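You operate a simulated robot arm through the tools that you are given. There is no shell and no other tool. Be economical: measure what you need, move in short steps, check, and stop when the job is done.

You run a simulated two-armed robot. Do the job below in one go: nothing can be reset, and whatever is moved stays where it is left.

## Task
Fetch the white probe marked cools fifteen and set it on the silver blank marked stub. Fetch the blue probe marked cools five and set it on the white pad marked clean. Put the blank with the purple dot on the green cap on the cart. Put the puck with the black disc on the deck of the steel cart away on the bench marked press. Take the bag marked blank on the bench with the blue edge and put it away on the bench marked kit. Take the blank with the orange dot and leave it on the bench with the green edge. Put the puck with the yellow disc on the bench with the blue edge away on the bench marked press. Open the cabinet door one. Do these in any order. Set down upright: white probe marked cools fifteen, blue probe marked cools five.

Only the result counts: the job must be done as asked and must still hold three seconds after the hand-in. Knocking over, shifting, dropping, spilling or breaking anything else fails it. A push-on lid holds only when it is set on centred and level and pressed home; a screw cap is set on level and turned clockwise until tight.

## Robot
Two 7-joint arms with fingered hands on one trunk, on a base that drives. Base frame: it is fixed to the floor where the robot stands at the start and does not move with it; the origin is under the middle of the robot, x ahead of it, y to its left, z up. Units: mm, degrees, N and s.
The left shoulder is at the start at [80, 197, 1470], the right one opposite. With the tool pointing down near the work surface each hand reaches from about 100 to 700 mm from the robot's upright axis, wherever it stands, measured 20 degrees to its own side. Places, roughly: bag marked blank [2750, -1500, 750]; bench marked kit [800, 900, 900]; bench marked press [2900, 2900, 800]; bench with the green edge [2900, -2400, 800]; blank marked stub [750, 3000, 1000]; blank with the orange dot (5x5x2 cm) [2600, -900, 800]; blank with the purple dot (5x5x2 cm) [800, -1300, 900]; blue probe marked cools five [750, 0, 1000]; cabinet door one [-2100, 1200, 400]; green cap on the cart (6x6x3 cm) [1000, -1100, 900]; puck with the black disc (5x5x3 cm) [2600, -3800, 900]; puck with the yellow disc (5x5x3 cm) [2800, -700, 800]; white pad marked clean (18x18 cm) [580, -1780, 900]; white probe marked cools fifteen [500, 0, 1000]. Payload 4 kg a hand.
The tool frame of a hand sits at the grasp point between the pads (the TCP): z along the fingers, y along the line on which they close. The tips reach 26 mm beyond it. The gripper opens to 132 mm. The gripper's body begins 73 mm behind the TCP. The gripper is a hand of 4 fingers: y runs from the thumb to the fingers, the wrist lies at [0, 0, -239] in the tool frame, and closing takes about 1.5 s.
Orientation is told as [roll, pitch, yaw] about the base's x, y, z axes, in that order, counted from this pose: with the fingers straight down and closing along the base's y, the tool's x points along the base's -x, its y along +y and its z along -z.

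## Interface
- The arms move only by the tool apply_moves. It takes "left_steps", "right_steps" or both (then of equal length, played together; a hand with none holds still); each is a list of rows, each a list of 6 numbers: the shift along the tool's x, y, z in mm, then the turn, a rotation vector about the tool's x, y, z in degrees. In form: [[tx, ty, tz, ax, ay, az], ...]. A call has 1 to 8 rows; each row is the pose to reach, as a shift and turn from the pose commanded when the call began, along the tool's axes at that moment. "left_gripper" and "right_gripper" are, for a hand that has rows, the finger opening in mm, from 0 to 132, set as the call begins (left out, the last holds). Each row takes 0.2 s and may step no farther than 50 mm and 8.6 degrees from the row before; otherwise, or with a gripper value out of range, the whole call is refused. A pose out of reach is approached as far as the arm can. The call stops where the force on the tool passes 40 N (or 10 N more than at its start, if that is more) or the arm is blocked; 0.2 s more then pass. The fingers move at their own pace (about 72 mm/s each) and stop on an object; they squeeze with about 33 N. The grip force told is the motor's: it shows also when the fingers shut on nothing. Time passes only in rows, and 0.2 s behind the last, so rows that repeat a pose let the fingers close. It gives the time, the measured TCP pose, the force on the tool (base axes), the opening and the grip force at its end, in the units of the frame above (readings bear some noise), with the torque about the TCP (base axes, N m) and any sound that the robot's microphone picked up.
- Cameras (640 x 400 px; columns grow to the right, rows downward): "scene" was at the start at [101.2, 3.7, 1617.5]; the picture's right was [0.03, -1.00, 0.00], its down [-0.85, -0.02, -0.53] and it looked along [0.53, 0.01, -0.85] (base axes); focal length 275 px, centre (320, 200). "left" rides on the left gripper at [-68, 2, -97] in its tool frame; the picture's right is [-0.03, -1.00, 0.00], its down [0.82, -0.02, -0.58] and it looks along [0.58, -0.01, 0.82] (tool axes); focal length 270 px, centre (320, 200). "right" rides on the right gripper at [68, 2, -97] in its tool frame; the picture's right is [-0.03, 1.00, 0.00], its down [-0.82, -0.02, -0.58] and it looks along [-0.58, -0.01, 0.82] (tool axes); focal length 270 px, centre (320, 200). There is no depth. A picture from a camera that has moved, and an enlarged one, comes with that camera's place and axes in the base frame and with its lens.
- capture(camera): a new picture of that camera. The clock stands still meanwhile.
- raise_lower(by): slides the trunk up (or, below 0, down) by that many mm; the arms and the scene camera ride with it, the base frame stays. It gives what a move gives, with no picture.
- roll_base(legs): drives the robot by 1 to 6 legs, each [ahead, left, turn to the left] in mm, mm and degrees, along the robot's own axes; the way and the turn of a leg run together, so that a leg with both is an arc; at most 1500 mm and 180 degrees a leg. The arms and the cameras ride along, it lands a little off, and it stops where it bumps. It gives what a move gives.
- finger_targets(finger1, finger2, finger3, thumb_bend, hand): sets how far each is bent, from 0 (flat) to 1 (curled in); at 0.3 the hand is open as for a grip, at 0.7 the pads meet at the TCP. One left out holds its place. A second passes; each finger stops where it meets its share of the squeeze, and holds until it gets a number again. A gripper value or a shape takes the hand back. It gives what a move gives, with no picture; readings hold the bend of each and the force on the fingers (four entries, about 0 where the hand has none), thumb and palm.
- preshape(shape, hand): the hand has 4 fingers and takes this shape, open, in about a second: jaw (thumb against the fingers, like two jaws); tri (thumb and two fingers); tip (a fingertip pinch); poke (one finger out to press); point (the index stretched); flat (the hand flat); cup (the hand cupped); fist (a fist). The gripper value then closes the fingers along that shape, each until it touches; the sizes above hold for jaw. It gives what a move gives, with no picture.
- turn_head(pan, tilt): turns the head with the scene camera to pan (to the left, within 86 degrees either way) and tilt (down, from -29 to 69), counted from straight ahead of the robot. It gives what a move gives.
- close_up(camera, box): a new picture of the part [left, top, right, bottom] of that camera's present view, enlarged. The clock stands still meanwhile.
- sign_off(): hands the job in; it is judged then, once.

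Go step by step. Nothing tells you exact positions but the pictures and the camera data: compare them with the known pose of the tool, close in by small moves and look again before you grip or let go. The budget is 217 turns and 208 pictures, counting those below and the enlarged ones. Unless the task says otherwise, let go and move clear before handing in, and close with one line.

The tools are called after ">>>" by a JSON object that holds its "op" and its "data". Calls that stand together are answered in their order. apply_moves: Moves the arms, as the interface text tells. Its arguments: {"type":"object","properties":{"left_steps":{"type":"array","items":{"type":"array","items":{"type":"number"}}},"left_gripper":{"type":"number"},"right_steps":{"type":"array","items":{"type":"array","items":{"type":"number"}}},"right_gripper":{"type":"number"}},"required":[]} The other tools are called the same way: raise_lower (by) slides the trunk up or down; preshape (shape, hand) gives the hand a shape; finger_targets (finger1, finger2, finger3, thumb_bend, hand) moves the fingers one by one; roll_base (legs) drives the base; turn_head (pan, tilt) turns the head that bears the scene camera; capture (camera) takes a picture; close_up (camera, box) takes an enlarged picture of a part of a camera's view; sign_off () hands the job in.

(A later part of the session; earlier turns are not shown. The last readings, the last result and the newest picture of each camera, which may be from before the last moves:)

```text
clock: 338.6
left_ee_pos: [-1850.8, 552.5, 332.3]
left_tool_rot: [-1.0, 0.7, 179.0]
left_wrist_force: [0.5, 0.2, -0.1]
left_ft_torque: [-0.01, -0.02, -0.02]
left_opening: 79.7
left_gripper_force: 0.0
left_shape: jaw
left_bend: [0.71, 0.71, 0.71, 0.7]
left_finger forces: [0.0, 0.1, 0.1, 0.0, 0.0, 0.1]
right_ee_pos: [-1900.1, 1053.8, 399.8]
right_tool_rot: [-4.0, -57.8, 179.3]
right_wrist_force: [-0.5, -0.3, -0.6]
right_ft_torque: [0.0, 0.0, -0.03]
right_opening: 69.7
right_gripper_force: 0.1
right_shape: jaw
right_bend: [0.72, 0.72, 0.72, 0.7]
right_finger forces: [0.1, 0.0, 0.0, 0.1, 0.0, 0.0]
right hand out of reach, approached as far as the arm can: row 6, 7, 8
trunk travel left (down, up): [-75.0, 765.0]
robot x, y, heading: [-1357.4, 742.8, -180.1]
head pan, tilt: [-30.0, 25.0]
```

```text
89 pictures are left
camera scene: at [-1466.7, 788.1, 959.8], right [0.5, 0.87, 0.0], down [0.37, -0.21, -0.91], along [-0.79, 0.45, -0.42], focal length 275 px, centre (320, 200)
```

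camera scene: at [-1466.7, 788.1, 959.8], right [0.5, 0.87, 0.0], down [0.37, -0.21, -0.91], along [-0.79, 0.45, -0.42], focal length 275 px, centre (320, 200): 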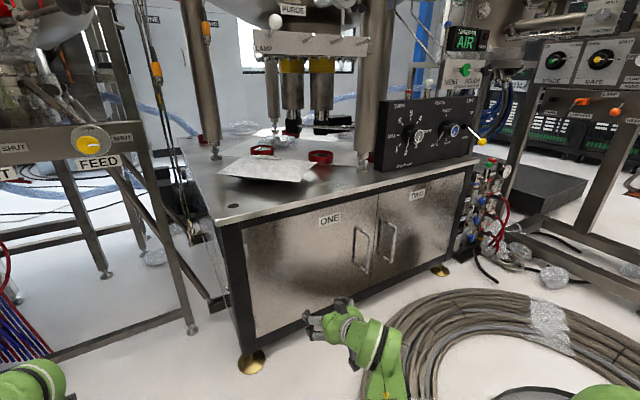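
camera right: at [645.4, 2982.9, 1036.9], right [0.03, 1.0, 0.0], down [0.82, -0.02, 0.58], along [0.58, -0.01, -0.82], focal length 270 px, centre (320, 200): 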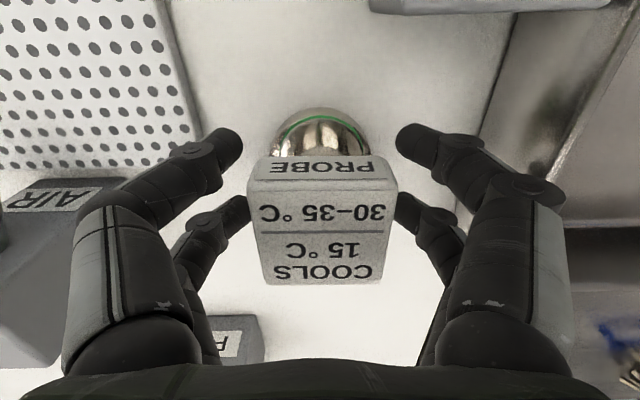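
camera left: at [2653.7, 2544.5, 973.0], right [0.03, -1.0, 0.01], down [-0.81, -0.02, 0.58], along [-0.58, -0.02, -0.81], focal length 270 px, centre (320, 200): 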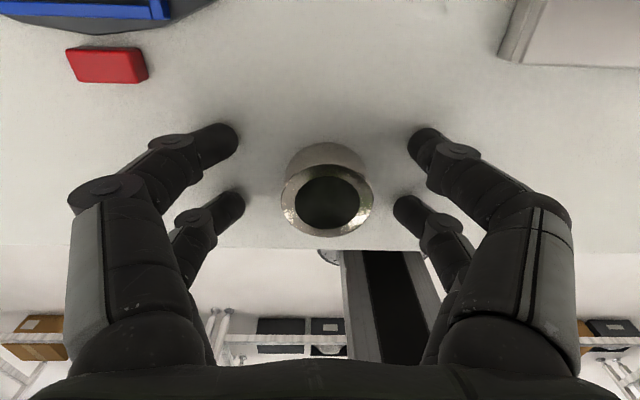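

>>> {"op": "apply_moves", "data": {"right_steps": [[-4, -34, 10, 0, -4, 0], [-9, -68, 21, 0, -8, 0], [-13, -102, 31, 0, -12, 0], [-17, -136, 42, 0, -16, 0], [-22, -170, 52, 0, -20, 0], [-26, -204, 63, 0, -24, 0], [-31, -238, 73, 0, -28, 0], [-35, -270, 84, 0, -32, 0]]}}

>>> {"op": "capture", "data": {"camera": "scene"}}

>>> {"op": "capture", "data": {"camera": "right"}}

```text
clock: 340.6
left_ee_pos: [-1850.1, 554.3, 331.6]
left_tool_rot: [-1.0, 0.7, 178.9]
left_wrist_force: [0.1, -0.3, 0.4]
left_ft_torque: [0.0, -0.01, 0.01]
left_opening: 79.7
left_gripper_force: 0.1
left_shape: jaw
left_bend: [0.71, 0.71, 0.71, 0.7]
left_finger forces: [0.0, 0.0, 0.0, 0.1, 0.1, 0.0]
right_ee_pos: [-2045.9, 1359.4, 448.6]
right_tool_rot: [-142.7, -71.0, -61.1]
right_wrist_force: [-0.7, -0.7, 0.3]
right_ft_torque: [0.05, -0.03, -0.03]
right_opening: 69.9
right_gripper_force: 0.1
right_shape: jaw
right_bend: [0.72, 0.72, 0.72, 0.7]
right_finger forces: [0.0, 0.0, 0.0, 0.1, 0.1, 0.1]
right hand out of reach, approached as far as the arm can: row 1, 2, 3, 4, 5, 6, 7, 8
trunk travel left (down, up): [-75.0, 765.0]
robot x, y, heading: [-1356.6, 743.0, -179.8]
head pan, tilt: [-30.0, 25.0]
stopped in row 8 (right hand): the arm was blocked; the commanded pose is now the measured one
```

```text
88 pictures are left
camera scene: at [-1467.1, 788.3, 959.9], right [0.5, 0.87, 0.0], down [0.37, -0.21, -0.91], along [-0.79, 0.45, -0.42], focal length 275 px, centre (320, 200)
```

scene: 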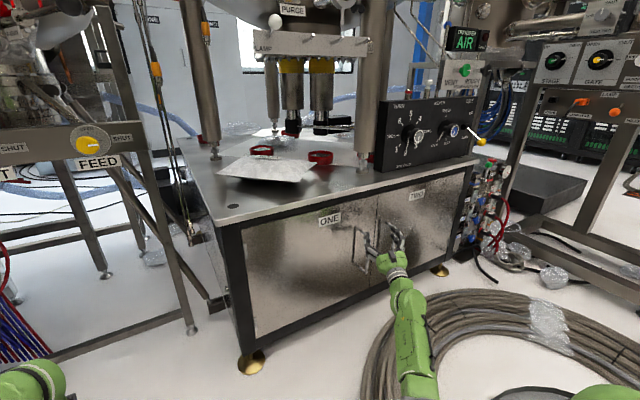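

```text
87 pictures are left
camera right: at [-1971.8, 1342.7, 357.7], right [-0.41, -0.89, -0.17], down [0.65, -0.42, 0.63], along [-0.63, 0.14, 0.76], focal length 270 px, centre (320, 200)
```

right: 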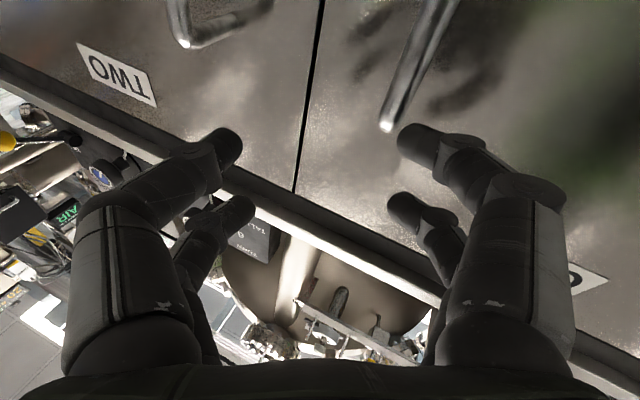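

The hand is near the handle, slightly high and pitched up. Lower and level it with the bar between the fingers.

>>> {"op": "apply_moves", "data": {"right_steps": [[15, 8, 4, 0, 4, 0], [30, 16, 8, 0, 8, 0], [45, 25, 11, 0, 12, 0], [60, 33, 15, 0, 15, 0], [70, 40, 18, 0, 15, 0]]}}

>>> {"op": "capture", "data": {"camera": "right"}}

>>> {"op": "close_up", "data": {"camera": "scene", "box": [310, 190, 450, 300]}}

```text
clock: 341.8
left_ee_pos: [-1850.5, 554.2, 333.4]
left_tool_rot: [-0.9, 0.5, 179.0]
left_wrist_force: [0.8, 0.5, 0.3]
left_ft_torque: [-0.05, 0.01, 0.05]
left_opening: 79.6
left_gripper_force: 0.1
left_shape: jaw
left_bend: [0.71, 0.71, 0.71, 0.7]
left_finger forces: [0.0, 0.1, 0.0, 0.0, 0.1, 0.0]
right_ee_pos: [-2089.5, 1351.0, 376.2]
right_tool_rot: [-90.5, -78.8, -114.7]
right_wrist_force: [-0.3, -0.1, -0.5]
right_ft_torque: [0.02, -0.03, 0.0]
right_opening: 70.0
right_gripper_force: 0.0
right_shape: jaw
right_bend: [0.72, 0.72, 0.72, 0.7]
right_finger forces: [0.0, 0.0, 0.0, 0.1, 0.1, 0.0]
right hand out of reach, approached as far as the arm can: row 4
trunk travel left (down, up): [-75.0, 765.0]
robot x, y, heading: [-1358.4, 742.8, -179.9]
head pan, tilt: [-30.0, 25.0]
```

```text
86 pictures are left
camera right: at [-1997.3, 1320.4, 307.4], right [-0.42, -0.89, -0.17], down [0.46, -0.37, 0.8], along [-0.78, 0.26, 0.57], focal length 270 px, centre (320, 200)
```

right: 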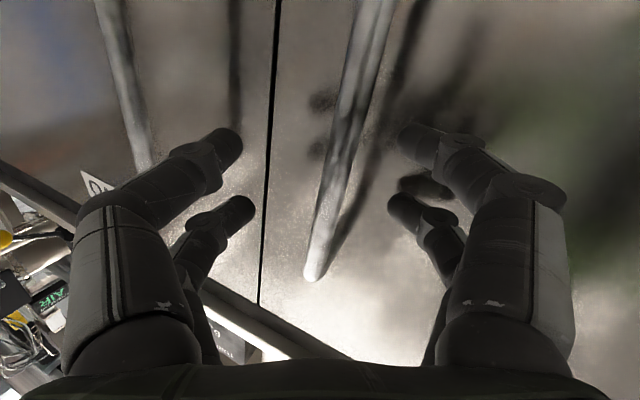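

```text
3.64 times, centred on (380, 245) of scene
camera zoom: at [-1466.7, 789.1, 959.9], right [0.5, 0.87, 0.0], down [0.37, -0.21, -0.91], along [-0.79, 0.45, -0.42], focal length 1000 px, centre (102, 36)
```

zoom: 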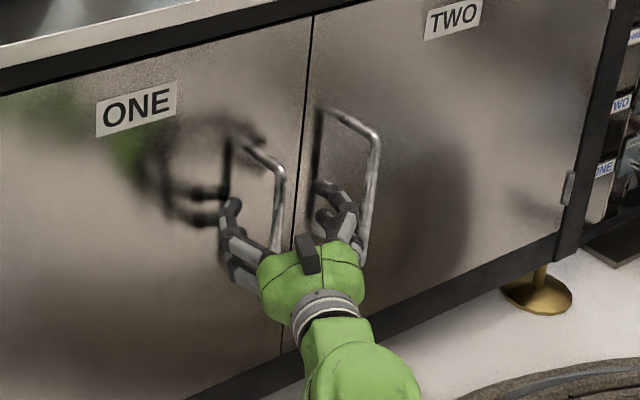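

The bar is between the fingers. Advance about 25 mm so the pads straddle it, then close.

>>> {"op": "apply_moves", "data": {"right_steps": [[0, 3, 8, 0, 0, 0], [0, 6, 16, 0, 0, 0], [0, 6, 25, 0, 0, 0]]}}

>>> {"op": "capture", "data": {"camera": "right"}}

```text
clock: 342.6
left_ee_pos: [-1848.6, 554.1, 334.0]
left_tool_rot: [-0.9, 0.6, 178.7]
left_wrist_force: [-0.3, -1.6, 0.1]
left_ft_torque: [0.0, 0.0, 0.0]
left_opening: 79.8
left_gripper_force: 0.1
left_shape: jaw
left_bend: [0.71, 0.71, 0.71, 0.7]
left_finger forces: [0.0, 0.0, 0.0, 0.1, 0.0, 0.1]
right_ee_pos: [-2103.3, 1358.5, 371.1]
right_tool_rot: [-89.1, -78.7, -116.4]
right_wrist_force: [22.1, -3.4, 5.4]
right_ft_torque: [-0.07, 0.24, 0.54]
right_opening: 64.4
right_gripper_force: 0.1
right_shape: jaw
right_bend: [0.76, 0.77, 0.72, 0.7]
right_finger forces: [8.3, 12.8, 0.0, 0.1, 0.0, 0.1]
trunk travel left (down, up): [-75.0, 765.0]
robot x, y, heading: [-1361.0, 737.0, 180.0]
head pan, tilt: [-30.0, 25.0]
stopped in row 3 (right hand): the force on the tool passed its limit (the readings are from after the stop); the commanded pose is now the measured one
```

```text
84 pictures are left
camera right: at [-2011.5, 1327.2, 303.1], right [-0.42, -0.89, -0.17], down [0.46, -0.37, 0.81], along [-0.78, 0.26, 0.57], focal length 270 px, centre (320, 200)
```

right: 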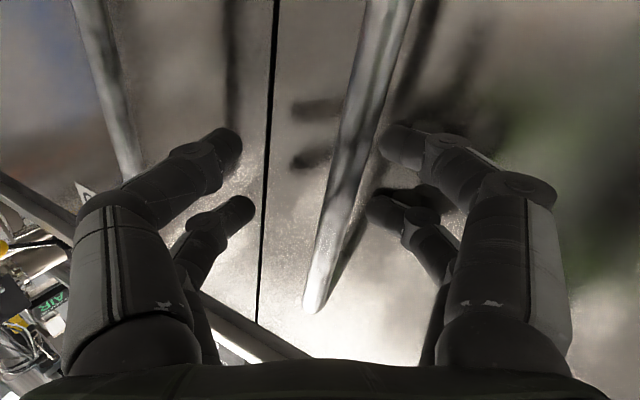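

Fingertips touch the door with the bar between them. Back off slightly and close on the bar.

>>> {"op": "apply_moves", "data": {"right_steps": [[0, 0, -4, 0, 0, 0], [0, 0, -4, 0, 0, 0], [0, 0, -4, 0, 0, 0], [0, 0, -4, 0, 0, 0], [0, 0, -4, 0, 0, 0], [0, 0, -4, 0, 0, 0]], "right_gripper": 0}}

>>> {"op": "capture", "data": {"camera": "right"}}

```text
clock: 343.9
left_ee_pos: [-1849.8, 554.8, 332.3]
left_tool_rot: [-0.9, 0.6, 178.8]
left_wrist_force: [0.0, 0.1, -0.3]
left_ft_torque: [-0.01, -0.02, 0.0]
left_opening: 79.3
left_gripper_force: 0.0
left_shape: jaw
left_bend: [0.71, 0.71, 0.71, 0.7]
left_finger forces: [0.0, 0.1, 0.0, 0.1, 0.0, 0.0]
right_ee_pos: [-2103.7, 1353.5, 370.1]
right_tool_rot: [-88.5, -78.7, -116.8]
right_wrist_force: [-0.9, 1.1, 0.1]
right_ft_torque: [0.04, -0.01, 0.07]
right_opening: 0.0
right_gripper_force: 33.4
right_shape: jaw
right_bend: [0.76, 0.75, 0.67, 0.66]
right_finger forces: [0.1, 0.1, 0.7, 0.0, 1.1, 0.1]
trunk travel left (down, up): [-75.0, 765.0]
robot x, y, heading: [-1355.5, 742.8, -179.9]
head pan, tilt: [-30.0, 25.0]
```

```text
83 pictures are left
camera right: at [-2010.9, 1323.5, 301.6], right [-0.42, -0.89, -0.17], down [0.46, -0.37, 0.81], along [-0.78, 0.26, 0.57], focal length 270 px, centre (320, 200)
```

right: 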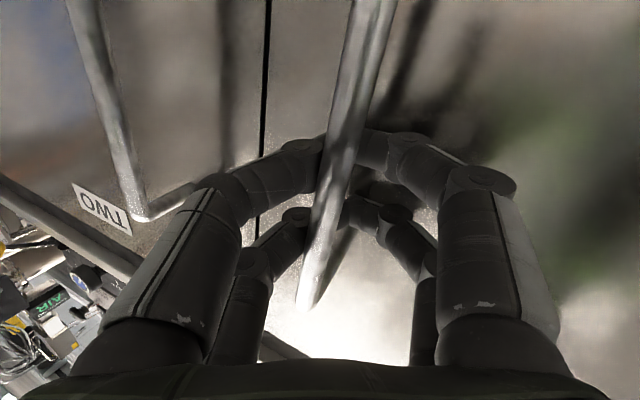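

The fingers have closed behind the bar, a perfect hook. Pull the door by backing the base along the arc.

>>> {"op": "roll_base", "data": {"legs": [[-60, 4, 0], [-60, 12, 0]]}}

>>> {"op": "capture", "data": {"camera": "scene"}}

```text
clock: 345.5
left_ee_pos: [-1729.4, 539.1, 332.7]
left_tool_rot: [-1.0, 0.6, 178.8]
left_wrist_force: [-0.1, -0.7, 1.3]
left_ft_torque: [0.02, 0.01, -0.02]
left_opening: 79.8
left_gripper_force: 0.1
left_shape: jaw
left_bend: [0.71, 0.71, 0.71, 0.7]
left_finger forces: [0.1, 0.1, 0.1, 0.0, 0.0, 0.0]
right_ee_pos: [-1982.6, 1338.1, 371.6]
right_tool_rot: [-88.6, -78.8, -116.6]
right_wrist_force: [-0.4, 0.2, 1.0]
right_ft_torque: [-0.02, 0.0, 0.04]
right_opening: 0.0
right_gripper_force: 33.3
right_shape: jaw
right_bend: [0.76, 0.75, 0.67, 0.73]
right_finger forces: [0.0, 0.0, 0.0, 0.0, 0.1, 0.0]
trunk travel left (down, up): [-75.0, 765.0]
robot x, y, heading: [-1236.3, 725.6, -180.0]
head pan, tilt: [-30.0, 25.0]
```

```text
82 pictures are left
camera scene: at [-1345.0, 773.1, 960.0], right [0.5, 0.87, 0.0], down [0.37, -0.21, -0.91], along [-0.79, 0.45, -0.42], focal length 275 px, centre (320, 200)
```

scene: 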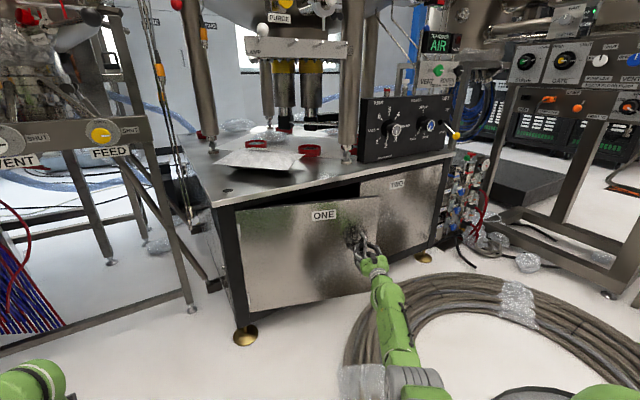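

The door is opening (~15°). Continue pulling along the arc.

>>> {"op": "roll_base", "data": {"legs": [[-55, 18, 0], [-55, 26, 0], [-50, 32, 0]]}}

>>> {"op": "capture", "data": {"camera": "scene"}}

>>> {"op": "capture", "data": {"camera": "right"}}

```text
clock: 347.7
left_ee_pos: [-1570.7, 458.3, 332.4]
left_tool_rot: [-0.9, 0.7, 179.5]
left_wrist_force: [-0.1, 0.1, 0.4]
left_ft_torque: [0.0, 0.03, 0.01]
left_opening: 79.7
left_gripper_force: 0.0
left_shape: jaw
left_bend: [0.71, 0.71, 0.71, 0.7]
left_finger forces: [0.1, 0.0, 0.0, 0.0, 0.1, 0.1]
right_ee_pos: [-1835.6, 1248.3, 371.2]
right_tool_rot: [-89.1, -78.7, -114.7]
right_wrist_force: [-4.9, -4.1, 0.3]
right_ft_torque: [-0.13, 0.09, -0.09]
right_opening: 0.1
right_gripper_force: 33.1
right_shape: jaw
right_bend: [0.77, 0.75, 0.67, 0.73]
right_finger forces: [5.7, 0.1, 0.0, 0.0, 0.0, 0.0]
trunk travel left (down, up): [-75.0, 765.0]
robot x, y, heading: [-1081.4, 647.7, -179.6]
head pan, tilt: [-30.0, 25.0]
stopped in leg 3: the force on the tool passed its limit (the readings are from after the stop); the commanded pose is now the measured one
```

```text
81 pictures are left
camera scene: at [-1188.5, 696.2, 959.8], right [0.49, 0.87, 0.0], down [0.37, -0.21, -0.91], along [-0.79, 0.45, -0.42], focal length 275 px, centre (320, 200)
```

scene: 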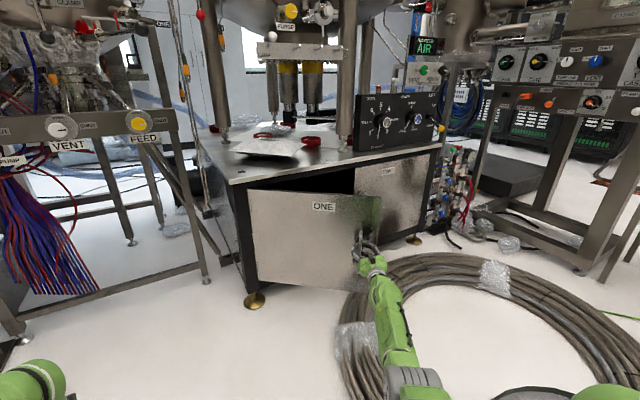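

```text
80 pictures are left
camera right: at [-1742.3, 1220.1, 302.0], right [-0.4, -0.9, -0.17], down [0.47, -0.36, 0.81], along [-0.79, 0.24, 0.57], focal length 270 px, centre (320, 200)
```

right: 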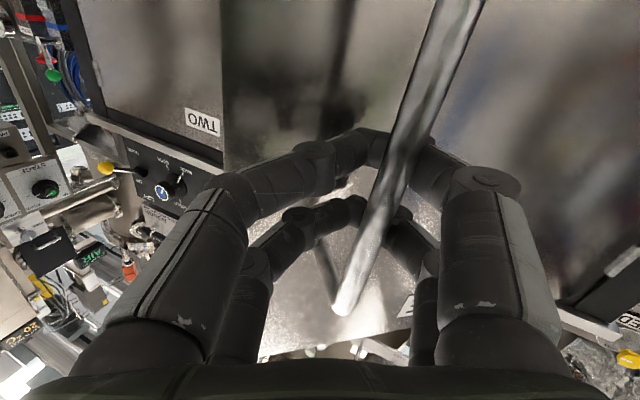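

Door about 44° open. Continue along the tangent, further to the left.

>>> {"op": "roll_base", "data": {"legs": [[-48, 58, 0], [-38, 64, 0], [-25, 60, 0]]}}

>>> {"op": "capture", "data": {"camera": "scene"}}

```text
clock: 349.9
left_ee_pos: [-1458.1, 278.5, 331.7]
left_tool_rot: [-0.8, 0.8, 179.5]
left_wrist_force: [-0.3, 1.1, -0.1]
left_ft_torque: [-0.01, -0.01, 0.01]
left_opening: 79.5
left_gripper_force: 0.0
left_shape: jaw
left_bend: [0.71, 0.71, 0.71, 0.7]
left_finger forces: [0.0, 0.0, 0.2, 0.0, 0.1, 0.0]
right_ee_pos: [-1723.5, 1068.7, 370.1]
right_tool_rot: [-88.9, -78.6, -114.9]
right_wrist_force: [-35.8, -9.6, -3.2]
right_ft_torque: [-0.15, 0.87, -1.01]
right_opening: 0.0
right_gripper_force: 33.3
right_shape: jaw
right_bend: [0.76, 0.75, 0.67, 0.73]
right_finger forces: [30.2, 0.5, 0.0, 0.0, 0.0, 0.0]
trunk travel left (down, up): [-75.0, 765.0]
robot x, y, heading: [-965.4, 466.9, -179.5]
head pan, tilt: [-30.0, 25.0]
```

```text
79 pictures are left
camera scene: at [-1077.7, 516.3, 959.6], right [0.49, 0.87, 0.0], down [0.37, -0.21, -0.91], along [-0.79, 0.45, -0.42], focal length 275 px, centre (320, 200)
```

scene: 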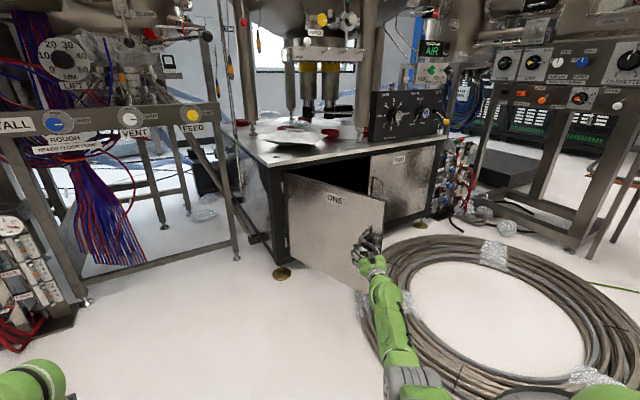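

Door about 68° open. A little more, purely sideways.

>>> {"op": "roll_base", "data": {"legs": [[5, 50, 0], [5, 50, 0]]}}

>>> {"op": "capture", "data": {"camera": "right"}}

>>> {"op": "capture", "data": {"camera": "scene"}}

```text
clock: 351.4
left_ee_pos: [-1465.3, 176.0, 331.8]
left_tool_rot: [-0.9, 0.5, 179.6]
left_wrist_force: [0.0, 0.8, -0.2]
left_ft_torque: [0.03, 0.0, 0.0]
left_opening: 80.0
left_gripper_force: 0.0
left_shape: jaw
left_bend: [0.71, 0.71, 0.71, 0.7]
left_finger forces: [0.0, 0.0, 0.0, 0.0, 0.0, 0.1]
right_ee_pos: [-1732.8, 966.6, 372.2]
right_tool_rot: [-89.5, -78.7, -114.3]
right_wrist_force: [-0.2, 0.1, -0.7]
right_ft_torque: [-0.02, -0.01, 0.0]
right_opening: 0.0
right_gripper_force: 33.0
right_shape: jaw
right_bend: [0.76, 0.75, 0.67, 0.73]
right_finger forces: [0.0, 0.0, 0.0, 0.0, 0.0, 0.0]
trunk travel left (down, up): [-75.0, 765.0]
robot x, y, heading: [-976.2, 372.1, -179.2]
head pan, tilt: [-30.0, 25.0]
```

```text
78 pictures are left
camera right: at [-1640.0, 937.9, 303.1], right [-0.4, -0.9, -0.17], down [0.47, -0.36, 0.81], along [-0.79, 0.24, 0.57], focal length 270 px, centre (320, 200)
```

right: 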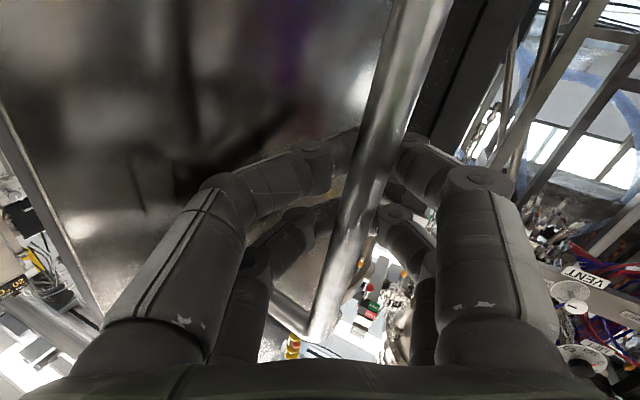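

```text
77 pictures are left
camera scene: at [-1084.7, 414.9, 959.9], right [0.49, 0.87, 0.0], down [0.37, -0.21, -0.91], along [-0.79, 0.44, -0.42], focal length 275 px, centre (320, 200)
```

scene: 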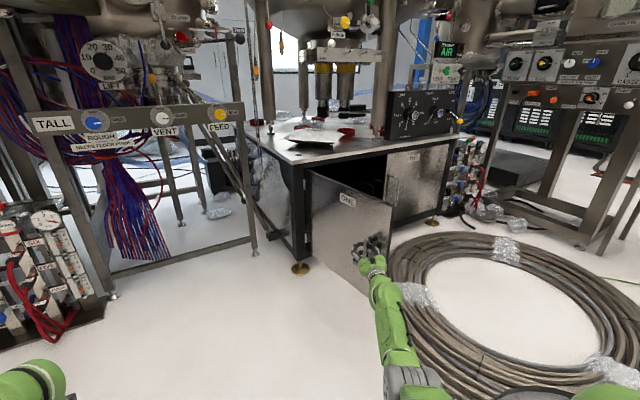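

Door about 85–90° open. Open the fingers and withdraw backward.

>>> {"op": "apply_moves", "data": {"right_steps": [[0, 0, 0, 0, 0, 0], [0, 0, 0, 0, 0, 0], [0, 0, 0, 0, 0, 0], [0, 0, 0, 0, 0, 0]], "right_gripper": 60}}

>>> {"op": "capture", "data": {"camera": "right"}}

```text
clock: 352.4
left_ee_pos: [-1464.9, 177.3, 332.5]
left_tool_rot: [-0.9, 0.6, 179.5]
left_wrist_force: [-0.5, -0.4, -0.3]
left_ft_torque: [-0.01, 0.0, -0.01]
left_opening: 79.8
left_gripper_force: 0.1
left_shape: jaw
left_bend: [0.71, 0.71, 0.71, 0.7]
left_finger forces: [0.1, 0.0, 0.1, 0.1, 0.0, 0.0]
right_ee_pos: [-1732.9, 966.5, 371.8]
right_tool_rot: [-89.5, -78.7, -114.4]
right_wrist_force: [-0.3, 1.2, 0.6]
right_ft_torque: [-0.03, 0.02, 0.01]
right_opening: 60.4
right_gripper_force: 0.0
right_shape: jaw
right_bend: [0.73, 0.73, 0.73, 0.7]
right_finger forces: [0.0, 0.0, 0.2, 0.1, 0.1, 0.1]
trunk travel left (down, up): [-75.0, 765.0]
robot x, y, heading: [-977.2, 370.4, -179.4]
head pan, tilt: [-30.0, 25.0]
```

```text
76 pictures are left
camera right: at [-1640.0, 938.2, 302.7], right [-0.4, -0.9, -0.17], down [0.47, -0.36, 0.81], along [-0.79, 0.24, 0.57], focal length 270 px, centre (320, 200)
```

right: 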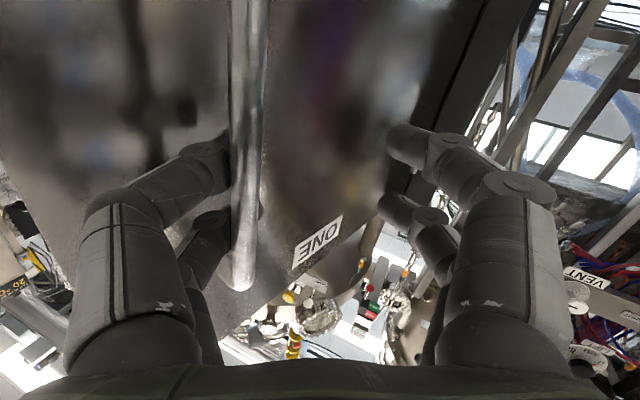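

Withdraw straight back with the base.

>>> {"op": "roll_base", "data": {"legs": [[-60, 0, 0], [-240, 0, 0]]}}

>>> {"op": "capture", "data": {"camera": "scene"}}

```text
clock: 354.7
left_ee_pos: [-1168.0, 181.4, 333.3]
left_tool_rot: [-0.9, 0.5, 179.4]
left_wrist_force: [-0.3, -0.9, -0.2]
left_ft_torque: [0.01, 0.02, -0.02]
left_opening: 79.6
left_gripper_force: 0.2
left_shape: jaw
left_bend: [0.71, 0.71, 0.71, 0.7]
left_finger forces: [0.0, 0.1, 0.0, 0.0, 0.0, 0.1]
right_ee_pos: [-1434.5, 971.7, 371.5]
right_tool_rot: [-89.6, -78.8, -114.3]
right_wrist_force: [0.5, -0.3, -1.0]
right_ft_torque: [0.0, -0.02, 0.05]
right_opening: 60.2
right_gripper_force: 0.0
right_shape: jaw
right_bend: [0.73, 0.73, 0.73, 0.7]
right_finger forces: [0.0, 0.1, 0.0, 0.0, 0.0, 0.1]
trunk travel left (down, up): [-75.0, 765.0]
robot x, y, heading: [-677.6, 370.0, -179.7]
head pan, tilt: [-30.0, 25.0]
```

```text
75 pictures are left
camera scene: at [-786.6, 418.9, 959.9], right [0.49, 0.87, 0.0], down [0.37, -0.21, -0.91], along [-0.79, 0.45, -0.42], focal length 275 px, centre (320, 200)
```

scene: 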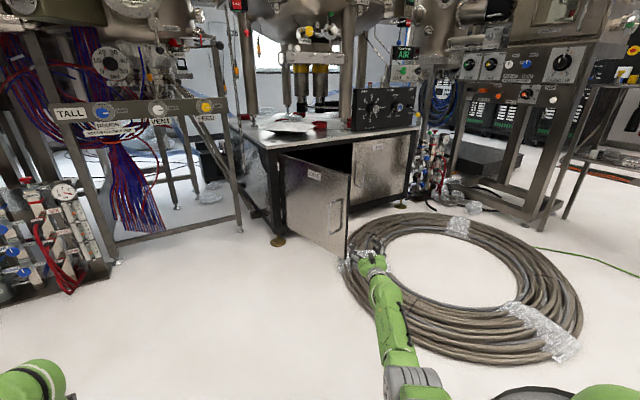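

The door settled at about 68°. I'll nudge it wider from inside: shift right, reach past its edge, and check before pushing.

>>> {"op": "roll_base", "data": {"legs": [[0, -250, 0], [130, 0, 0]]}}

>>> {"op": "capture", "data": {"camera": "scene"}}

>>> {"op": "capture", "data": {"camera": "right"}}

```text
clock: 357.5
left_ee_pos: [-1303.6, 435.7, 331.1]
left_tool_rot: [-0.8, 0.7, 179.0]
left_wrist_force: [0.2, -0.4, 0.5]
left_ft_torque: [-0.01, 0.0, 0.02]
left_opening: 79.7
left_gripper_force: 0.1
left_shape: jaw
left_bend: [0.71, 0.71, 0.71, 0.7]
left_finger forces: [0.0, 0.0, 0.1, 0.1, 0.1, 0.0]
right_ee_pos: [-1565.9, 1228.0, 371.3]
right_tool_rot: [-89.3, -78.7, -115.0]
right_wrist_force: [-0.8, -0.3, 0.0]
right_ft_torque: [0.02, -0.02, 0.0]
right_opening: 60.5
right_gripper_force: 0.0
right_shape: jaw
right_bend: [0.73, 0.73, 0.73, 0.7]
right_finger forces: [0.1, 0.0, 0.0, 0.1, 0.0, 0.0]
trunk travel left (down, up): [-75.0, 765.0]
robot x, y, heading: [-813.6, 624.0, -179.5]
head pan, tilt: [-30.0, 25.0]
```

```text
74 pictures are left
camera scene: at [-920.9, 671.5, 959.8], right [0.5, 0.87, 0.0], down [0.37, -0.21, -0.91], along [-0.79, 0.45, -0.42], focal length 275 px, centre (320, 200)
```

scene: 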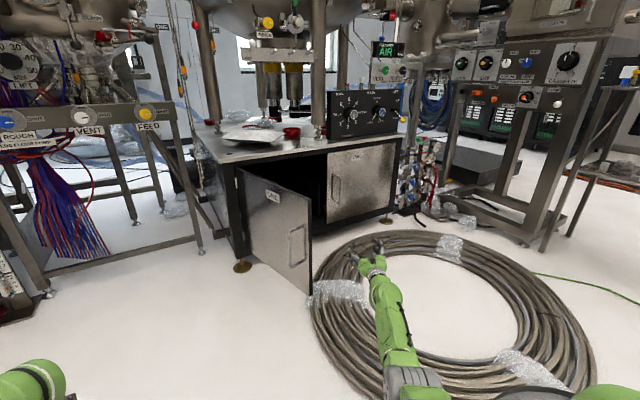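

```text
73 pictures are left
camera right: at [-1471.8, 1198.3, 302.3], right [-0.41, -0.9, -0.17], down [0.47, -0.36, 0.81], along [-0.79, 0.25, 0.57], focal length 270 px, centre (320, 200)
```

right: 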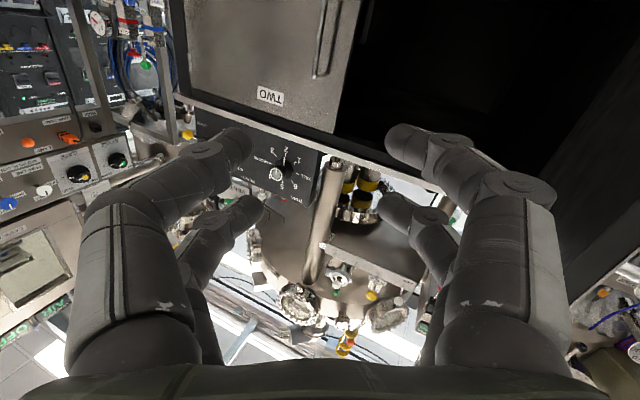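

Hand is clear on the inner side. Advance and push the door wider, then come back.

>>> {"op": "roll_base", "data": {"legs": [[180, 0, 0], [0, 130, 0], [0, 80, 0]]}}

>>> {"op": "capture", "data": {"camera": "scene"}}

```text
clock: 360.0
left_ee_pos: [-1482.8, 308.5, 331.6]
left_tool_rot: [-0.9, 0.7, 178.7]
left_wrist_force: [-0.4, -0.7, -0.6]
left_ft_torque: [-0.01, 0.0, 0.02]
left_opening: 79.6
left_gripper_force: 0.0
left_shape: jaw
left_bend: [0.71, 0.71, 0.71, 0.7]
left_finger forces: [0.0, 0.0, 0.0, 0.0, 0.1, 0.1]
right_ee_pos: [-1736.5, 1104.7, 369.3]
right_tool_rot: [-88.7, -78.9, -116.3]
right_wrist_force: [2.7, 1.3, 1.7]
right_ft_torque: [-0.17, -0.18, 0.29]
right_opening: 60.0
right_gripper_force: 0.2
right_shape: jaw
right_bend: [0.73, 0.73, 0.73, 0.7]
right_finger forces: [0.1, 0.0, 0.1, 0.1, 0.0, 3.0]
trunk travel left (down, up): [-75.0, 765.0]
robot x, y, heading: [-993.4, 492.4, 179.9]
head pan, tilt: [-30.0, 25.0]
stopped in leg 2: the robot was blocked; the commanded pose is now the measured one
```

```text
72 pictures are left
camera scene: at [-1099.2, 541.9, 959.9], right [0.5, 0.86, 0.0], down [0.37, -0.21, -0.91], along [-0.78, 0.46, -0.42], focal length 275 px, centre (320, 200)
```

scene: 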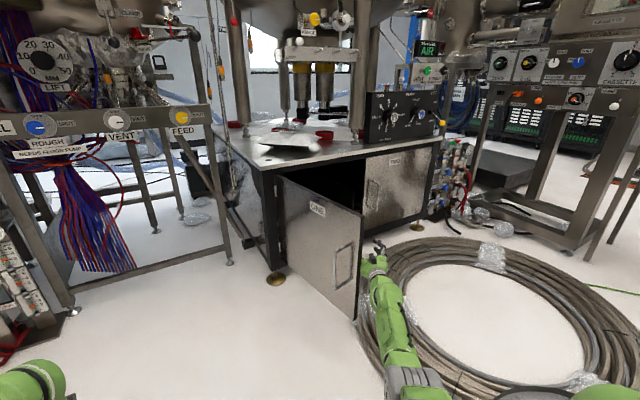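

Door one is now about 78° open; that's ample. Withdraw and bring the right arm back toward tool-down.

>>> {"op": "roll_base", "data": {"legs": [[0, -40, 0], [-450, 0, 0]]}}

>>> {"op": "apply_moves", "data": {"right_steps": [[-8, 25, -33, 0, 5, 0], [-16, 50, -66, 0, 10, 0], [-24, 75, -99, 0, 15, 0], [-32, 100, -132, 0, 20, 0], [-40, 125, -165, 0, 25, 0], [-48, 150, -198, 0, 30, 0], [-56, 175, -231, 0, 35, 0], [-64, 199, -264, 0, 40, 0]]}}

>>> {"op": "capture", "data": {"camera": "scene"}}

```text
clock: 363.1
left_ee_pos: [-1041.9, 347.0, 332.5]
left_tool_rot: [-0.9, 0.5, 179.1]
left_wrist_force: [0.2, 0.4, 0.3]
left_ft_torque: [0.02, 0.03, -0.03]
left_opening: 80.0
left_gripper_force: 0.1
left_shape: jaw
left_bend: [0.71, 0.71, 0.71, 0.7]
left_finger forces: [0.0, 0.0, 0.0, 0.0, 0.0, 0.1]
right_ee_pos: [-1300.2, 1140.8, 368.6]
right_tool_rot: [-88.6, -78.8, -116.0]
right_wrist_force: [-0.3, -0.2, 0.2]
right_ft_torque: [0.02, 0.01, -0.04]
right_opening: 60.3
right_gripper_force: 0.1
right_shape: jaw
right_bend: [0.73, 0.73, 0.73, 0.7]
right_finger forces: [0.1, 0.0, 0.0, 0.1, 0.0, 0.0]
trunk travel left (down, up): [-75.0, 765.0]
robot x, y, heading: [-553.9, 535.1, -179.4]
head pan, tilt: [-30.0, 25.0]
```

```text
clock: 364.9
left_ee_pos: [-1041.4, 346.0, 332.6]
left_tool_rot: [-0.9, 0.6, 179.0]
left_wrist_force: [-0.6, 0.9, 0.3]
left_ft_torque: [-0.01, 0.02, -0.03]
left_opening: 79.6
left_gripper_force: 0.1
left_shape: jaw
left_bend: [0.71, 0.71, 0.71, 0.7]
left_finger forces: [0.1, 0.0, 0.0, 0.1, 0.0, 0.1]
right_ee_pos: [-1146.3, 845.2, 394.9]
right_tool_rot: [-17.0, -48.5, 168.4]
right_wrist_force: [0.2, -0.5, 0.8]
right_ft_torque: [-0.03, 0.01, -0.03]
right_opening: 60.1
right_gripper_force: 0.0
right_shape: jaw
right_bend: [0.73, 0.73, 0.73, 0.7]
right_finger forces: [0.0, 0.0, 0.0, 0.1, 0.1, 0.0]
right hand out of reach, approached as far as the arm can: row 1, 3
trunk travel left (down, up): [-75.0, 765.0]
robot x, y, heading: [-551.6, 535.6, -179.9]
head pan, tilt: [-30.0, 25.0]
```

```text
71 pictures are left
camera scene: at [-658.9, 581.9, 959.9], right [0.5, 0.87, 0.0], down [0.37, -0.21, -0.91], along [-0.79, 0.45, -0.42], focal length 275 px, centre (320, 200)
```

scene: 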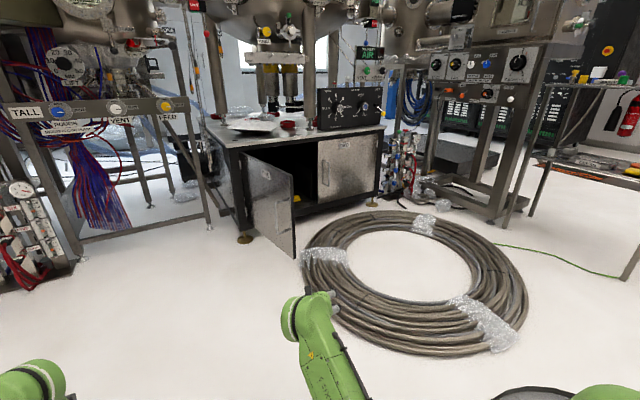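

Door ONE stands wide open. Finish returning the right hand to tool-down.

>>> {"op": "apply_moves", "data": {"right_steps": [[13, 11, -23, -2.6, 5.8, -2.25], [26, 22, -46, -5.2, 11.6, -4.5], [39, 33, -68, -7.8, 17.4, -6.75], [52, 44, -91, -10.4, 23.2, -9], [65, 54, -114, -13, 29, -11.25], [78, 65, -137, -15.6, 34.8, -13.5], [91, 76, -160, -18.2, 40.6, -15.75], [105, 87, -182, -20.8, 46.4, -18]]}}

>>> {"op": "raise_lower", "data": {"by": 400}}

>>> {"op": "raise_lower", "data": {"by": 310}}

>>> {"op": "capture", "data": {"camera": "scene"}}

```text
clock: 366.7
left_ee_pos: [-1042.4, 346.7, 332.4]
left_tool_rot: [-1.0, 0.7, 179.0]
left_wrist_force: [0.4, -0.5, -0.4]
left_ft_torque: [0.0, -0.01, 0.02]
left_opening: 79.5
left_gripper_force: 0.2
left_shape: jaw
left_bend: [0.71, 0.71, 0.71, 0.7]
left_finger forces: [0.1, 0.1, 0.0, 0.1, 0.0, 0.0]
right_ee_pos: [-1022.7, 670.7, 369.7]
right_tool_rot: [-0.1, -0.1, 180.0]
right_wrist_force: [0.2, -0.3, 0.4]
right_ft_torque: [0.01, 0.0, -0.02]
right_opening: 60.2
right_gripper_force: 0.1
right_shape: jaw
right_bend: [0.73, 0.73, 0.73, 0.7]
right_finger forces: [0.0, 0.1, 0.0, 0.0, 0.0, 0.1]
right hand out of reach, approached as far as the arm can: row 7, 8
trunk travel left (down, up): [-75.0, 765.0]
robot x, y, heading: [-545.9, 531.9, -179.7]
head pan, tilt: [-30.0, 25.0]
```

```text
clock: 370.6
left_ee_pos: [-1042.7, 346.7, 732.2]
left_tool_rot: [-0.9, 0.6, 179.1]
left_wrist_force: [0.0, -0.2, 0.8]
left_ft_torque: [0.01, -0.04, 0.0]
left_opening: 79.8
left_gripper_force: 0.1
left_shape: jaw
left_bend: [0.71, 0.71, 0.71, 0.7]
left_finger forces: [0.0, 0.0, 0.0, 0.1, 0.0, 0.1]
right_ee_pos: [-1023.6, 668.2, 768.5]
right_tool_rot: [-0.1, -0.1, 179.8]
right_wrist_force: [-0.4, 0.0, -0.5]
right_ft_torque: [0.02, 0.01, 0.0]
right_opening: 60.2
right_gripper_force: 0.0
right_shape: jaw
right_bend: [0.73, 0.73, 0.73, 0.7]
right_finger forces: [0.0, 0.0, 0.1, 0.1, 0.0, 0.1]
trunk travel left (down, up): [-475.0, 365.0]
robot x, y, heading: [-552.3, 534.6, -179.9]
head pan, tilt: [-30.0, 25.0]
```

```text
clock: 373.6
left_ee_pos: [-1041.7, 346.8, 1041.6]
left_tool_rot: [-0.9, 0.7, 179.0]
left_wrist_force: [-0.3, -0.2, 0.1]
left_ft_torque: [0.0, 0.0, -0.01]
left_opening: 79.7
left_gripper_force: 0.1
left_shape: jaw
left_bend: [0.71, 0.71, 0.71, 0.7]
left_finger forces: [0.0, 0.0, 0.0, 0.0, 0.1, 0.0]
right_ee_pos: [-1022.1, 669.6, 1079.6]
right_tool_rot: [-0.2, -0.2, 179.7]
right_wrist_force: [-0.5, 0.0, 0.3]
right_ft_torque: [0.01, -0.01, -0.04]
right_opening: 60.1
right_gripper_force: 0.0
right_shape: jaw
right_bend: [0.73, 0.73, 0.73, 0.7]
right_finger forces: [0.0, 0.0, 0.0, 0.0, 0.0, 0.0]
trunk travel left (down, up): [-785.0, 55.0]
robot x, y, heading: [-551.0, 533.9, -179.7]
head pan, tilt: [-30.0, 25.0]
```

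```text
70 pictures are left
camera scene: at [-659.1, 581.9, 1669.8], right [0.5, 0.87, 0.0], down [0.37, -0.21, -0.91], along [-0.79, 0.45, -0.42], focal length 275 px, centre (320, 200)
```

scene: 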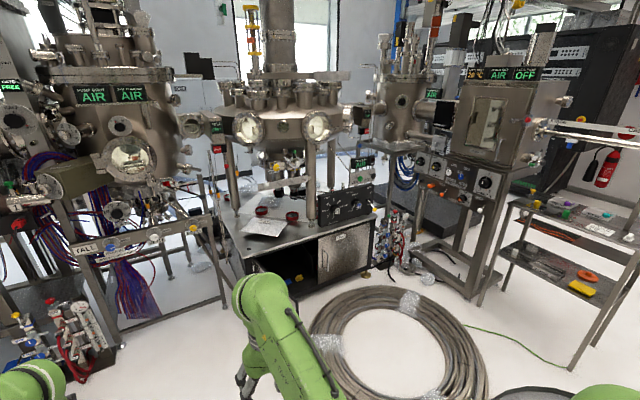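

All as wanted. Now fetch the bag and the yellow puck: turn, and go round the right end of the benches to the aisle.

>>> {"op": "roll_base", "data": {"legs": [[0, 0, -180], [390, 0, 0], [0, -1500, 0], [0, -1500, 0], [0, -940, 0]]}}

>>> {"op": "turn_head", "data": {"pan": 0, "tilt": 35}}

```text
clock: 402.1
left_ee_pos: [189.9, -3259.9, 1042.5]
left_tool_rot: [-1.0, 0.8, -4.1]
left_wrist_force: [1.2, 0.4, 0.6]
left_ft_torque: [-0.01, -0.01, 0.0]
left_opening: 79.7
left_gripper_force: 0.1
left_shape: jaw
left_bend: [0.71, 0.71, 0.71, 0.7]
left_finger forces: [0.0, 0.0, 0.0, 0.0, 0.0, 0.1]
right_ee_pos: [154.9, -3581.6, 1079.9]
right_tool_rot: [-0.1, -0.1, -3.1]
right_wrist_force: [-0.2, -0.6, -0.4]
right_ft_torque: [0.02, 0.02, 0.02]
right_opening: 60.0
right_gripper_force: 0.0
right_shape: jaw
right_bend: [0.73, 0.73, 0.73, 0.7]
right_finger forces: [0.0, 0.1, 0.0, 0.0, 0.0, 0.0]
trunk travel left (down, up): [-785.0, 55.0]
robot x, y, heading: [-308.2, -3423.8, -2.8]
head pan, tilt: [-30.0, 25.0]
```

```text
clock: 403.1
left_ee_pos: [190.5, -3261.2, 1043.6]
left_tool_rot: [-1.0, 0.7, -4.1]
left_wrist_force: [0.5, 0.1, -0.1]
left_ft_torque: [0.01, 0.01, -0.01]
left_opening: 79.6
left_gripper_force: 0.0
left_shape: jaw
left_bend: [0.71, 0.71, 0.71, 0.7]
left_finger forces: [0.1, 0.0, 0.1, 0.0, 0.0, 0.1]
right_ee_pos: [153.8, -3582.3, 1079.1]
right_tool_rot: [-0.1, 0.0, -3.1]
right_wrist_force: [0.3, -0.8, -0.7]
right_ft_torque: [-0.02, 0.0, -0.03]
right_opening: 59.8
right_gripper_force: 0.0
right_shape: jaw
right_bend: [0.73, 0.73, 0.73, 0.7]
right_finger forces: [0.0, 0.0, 0.0, 0.0, 0.0, 0.0]
trunk travel left (down, up): [-785.0, 55.0]
robot x, y, heading: [-310.4, -3423.0, -2.9]
head pan, tilt: [0.0, 35.0]
```

>>> {"op": "roll_base", "data": {"legs": [[0, 0, 2.9], [1500, 0, 0], [600, 0, 0], [0, 1500, 0], [0, 690, 0]]}}

>>> {"op": "capture", "data": {"camera": "scene"}}

```text
clock: 424.4
left_ee_pos: [2193.2, -971.1, 1043.0]
left_tool_rot: [-0.9, 0.7, 1.1]
left_wrist_force: [-0.4, 0.4, -0.1]
left_ft_torque: [0.01, 0.01, 0.01]
left_opening: 79.6
left_gripper_force: 0.1
left_shape: jaw
left_bend: [0.71, 0.71, 0.71, 0.7]
left_finger forces: [0.0, 0.0, 0.0, 0.0, 0.1, 0.0]
right_ee_pos: [2185.5, -1295.2, 1079.1]
right_tool_rot: [0.0, -0.1, 1.7]
right_wrist_force: [-0.7, -0.7, 0.7]
right_ft_torque: [-0.01, 0.01, -0.01]
right_opening: 59.9
right_gripper_force: 0.1
right_shape: jaw
right_bend: [0.73, 0.73, 0.73, 0.7]
right_finger forces: [0.1, 0.1, 0.0, 0.0, 0.1, 0.0]
trunk travel left (down, up): [-785.0, 55.0]
robot x, y, heading: [1709.3, -1172.7, 2.2]
head pan, tilt: [0.0, 35.0]
```

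```text
69 pictures are left
camera scene: at [1829.7, -1170.4, 1654.1], right [0.04, -1.0, 0.0], down [-0.57, -0.02, -0.82], along [0.82, 0.03, -0.57], focal length 275 px, centre (320, 200)
```

scene: 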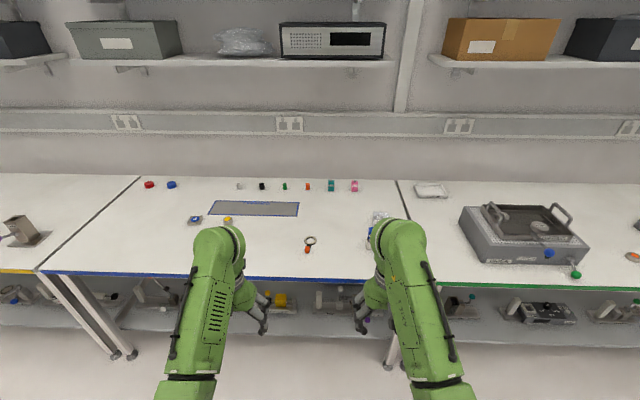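

>>> {"op": "roll_base", "data": {"legs": [[420, -60, -2.2]]}}

>>> {"op": "turn_head", "data": {"pan": -10, "tilt": 45}}

>>> {"op": "capture", "data": {"camera": "scene"}}

>>> {"op": "close_up", "data": {"camera": "scene", "box": [290, 160, 490, 300]}}

```text
clock: 426.9
left_ee_pos: [2610.8, -1038.8, 1043.0]
left_tool_rot: [-0.8, 0.4, -1.0]
left_wrist_force: [0.6, 0.3, -0.4]
left_ft_torque: [0.0, 0.0, -0.01]
left_opening: 79.7
left_gripper_force: 0.1
left_shape: jaw
left_bend: [0.71, 0.71, 0.71, 0.7]
left_finger forces: [0.0, 0.0, 0.1, 0.1, 0.0, 0.1]
right_ee_pos: [2591.1, -1363.0, 1081.5]
right_tool_rot: [-0.1, -0.2, -0.2]
right_wrist_force: [-0.8, -1.1, -1.1]
right_ft_torque: [0.01, -0.02, 0.0]
right_opening: 60.0
right_gripper_force: 0.0
right_shape: jaw
right_bend: [0.73, 0.73, 0.73, 0.7]
right_finger forces: [0.1, 0.0, 0.0, 0.0, 0.0, 0.0]
trunk travel left (down, up): [-785.0, 55.0]
robot x, y, heading: [2120.7, -1223.9, -0.1]
head pan, tilt: [0.0, 35.0]
```

```text
clock: 427.7
left_ee_pos: [2612.4, -1039.7, 1042.8]
left_tool_rot: [-1.0, 0.6, -1.2]
left_wrist_force: [-0.1, 0.0, -0.6]
left_ft_torque: [0.0, 0.01, 0.0]
left_opening: 79.6
left_gripper_force: 0.0
left_shape: jaw
left_bend: [0.71, 0.71, 0.71, 0.7]
left_finger forces: [0.0, 0.0, 0.0, 0.0, 0.0, 0.0]
right_ee_pos: [2591.7, -1363.8, 1080.6]
right_tool_rot: [-0.1, -0.1, -0.3]
right_wrist_force: [0.6, -0.7, -0.1]
right_ft_torque: [-0.01, 0.01, -0.01]
right_opening: 60.0
right_gripper_force: 0.0
right_shape: jaw
right_bend: [0.73, 0.73, 0.73, 0.7]
right_finger forces: [0.0, 0.1, 0.0, 0.0, 0.0, 0.1]
trunk travel left (down, up): [-785.0, 55.0]
robot x, y, heading: [2121.3, -1229.4, 0.1]
head pan, tilt: [-10.0, 45.0]
```

```text
68 pictures are left
camera scene: at [2232.7, -1238.9, 1639.4], right [-0.17, -0.98, 0.0], down [-0.7, 0.12, -0.71], along [0.7, -0.12, -0.71], focal length 275 px, centre (320, 200)
```

scene: 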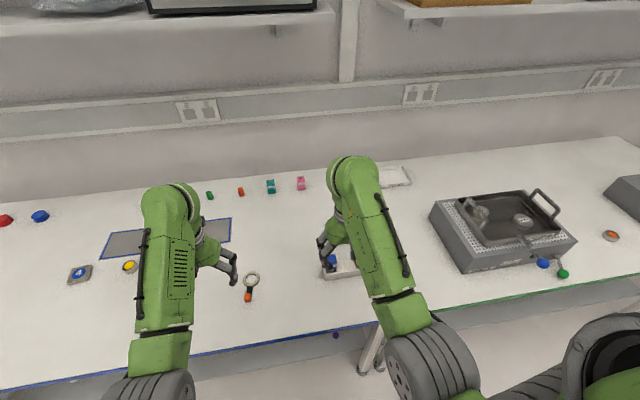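

```text
2.86 times, centred on (390, 230) of scene
camera zoom: at [2232.7, -1238.9, 1639.4], right [-0.17, -0.98, 0.0], down [-0.7, 0.12, -0.71], along [0.7, -0.12, -0.71], focal length 786 px, centre (120, 114)
```

zoom: 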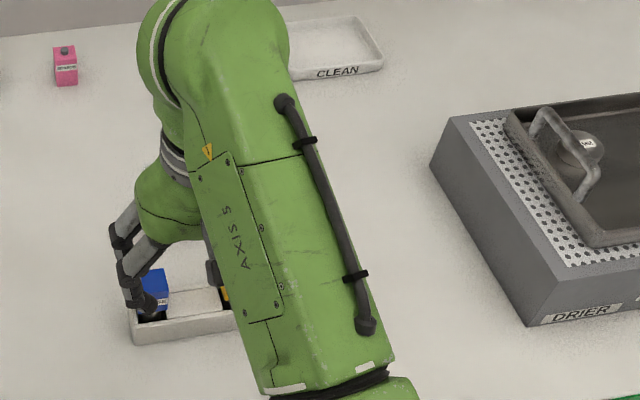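

The bag is behind my right arm, near (2885, -1420). Move 110 mm closer and bring the right hand over it.

>>> {"op": "roll_base", "data": {"legs": [[110, 0, 0]]}}

>>> {"op": "apply_moves", "data": {"right_steps": [[-30, -10, 10, 0, 0, 0], [-60, -20, 25, 0, 0, 0], [-90, -30, 45, 0, 0, 0], [-120, -40, 65, 0, 0, 0], [-150, -55, 85, 0, 0, 0], [-170, -60, 100, 0, 0, 0]], "right_gripper": 100}}

>>> {"op": "capture", "data": {"camera": "right"}}

>>> {"op": "capture", "data": {"camera": "scene"}}

```text
clock: 428.9
left_ee_pos: [2715.9, -1040.0, 1045.3]
left_tool_rot: [-0.9, 0.4, -1.1]
left_wrist_force: [-0.6, 0.3, -0.1]
left_ft_torque: [-0.02, -0.03, 0.01]
left_opening: 79.8
left_gripper_force: 0.1
left_shape: jaw
left_bend: [0.71, 0.71, 0.71, 0.7]
left_finger forces: [0.0, 0.0, 0.0, 0.1, 0.0, 0.1]
right_ee_pos: [2695.7, -1362.9, 1082.5]
right_tool_rot: [-0.1, -0.4, -0.3]
right_wrist_force: [-0.7, -0.8, -0.1]
right_ft_torque: [-0.01, -0.01, 0.0]
right_opening: 60.2
right_gripper_force: 0.1
right_shape: jaw
right_bend: [0.73, 0.73, 0.73, 0.7]
right_finger forces: [0.1, 0.0, 0.0, 0.0, 0.0, 0.0]
trunk travel left (down, up): [-785.0, 55.0]
robot x, y, heading: [2230.0, -1226.9, -0.1]
head pan, tilt: [-10.0, 45.0]
```

```text
clock: 430.3
left_ee_pos: [2721.6, -1041.0, 1041.9]
left_tool_rot: [-0.9, 0.7, -1.1]
left_wrist_force: [-0.5, 0.8, 0.3]
left_ft_torque: [0.0, 0.0, 0.01]
left_opening: 79.6
left_gripper_force: 0.0
left_shape: jaw
left_bend: [0.71, 0.71, 0.71, 0.7]
left_finger forces: [0.1, 0.0, 0.0, 0.1, 0.0, 0.0]
right_ee_pos: [2874.3, -1422.2, 979.6]
right_tool_rot: [-0.1, -0.1, -0.5]
right_wrist_force: [1.0, -0.3, -0.2]
right_ft_torque: [-0.03, 0.01, 0.01]
right_opening: 99.8
right_gripper_force: 0.0
right_shape: jaw
right_bend: [0.63, 0.63, 0.63, 0.5]
right_finger forces: [0.0, 0.1, 0.1, 0.0, 0.0, 0.0]
trunk travel left (down, up): [-785.0, 55.0]
robot x, y, heading: [2229.6, -1228.0, 0.3]
head pan, tilt: [-10.0, 45.0]
```

```text
66 pictures are left
camera right: at [2804.7, -1419.9, 1074.7], right [0.03, 1.0, 0.0], down [0.81, -0.03, 0.58], along [0.58, -0.02, -0.82], focal length 270 px, centre (320, 200)
```

right: 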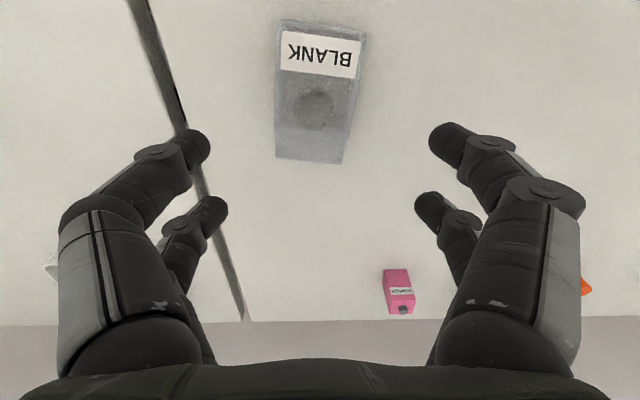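

```text
65 pictures are left
camera scene: at [2343.2, -1239.0, 1639.2], right [-0.17, -0.98, 0.0], down [-0.7, 0.12, -0.71], along [0.7, -0.12, -0.71], focal length 275 px, centre (320, 200)
```

scene: 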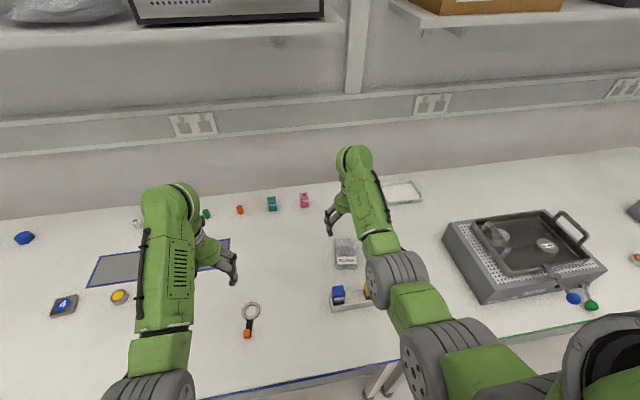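

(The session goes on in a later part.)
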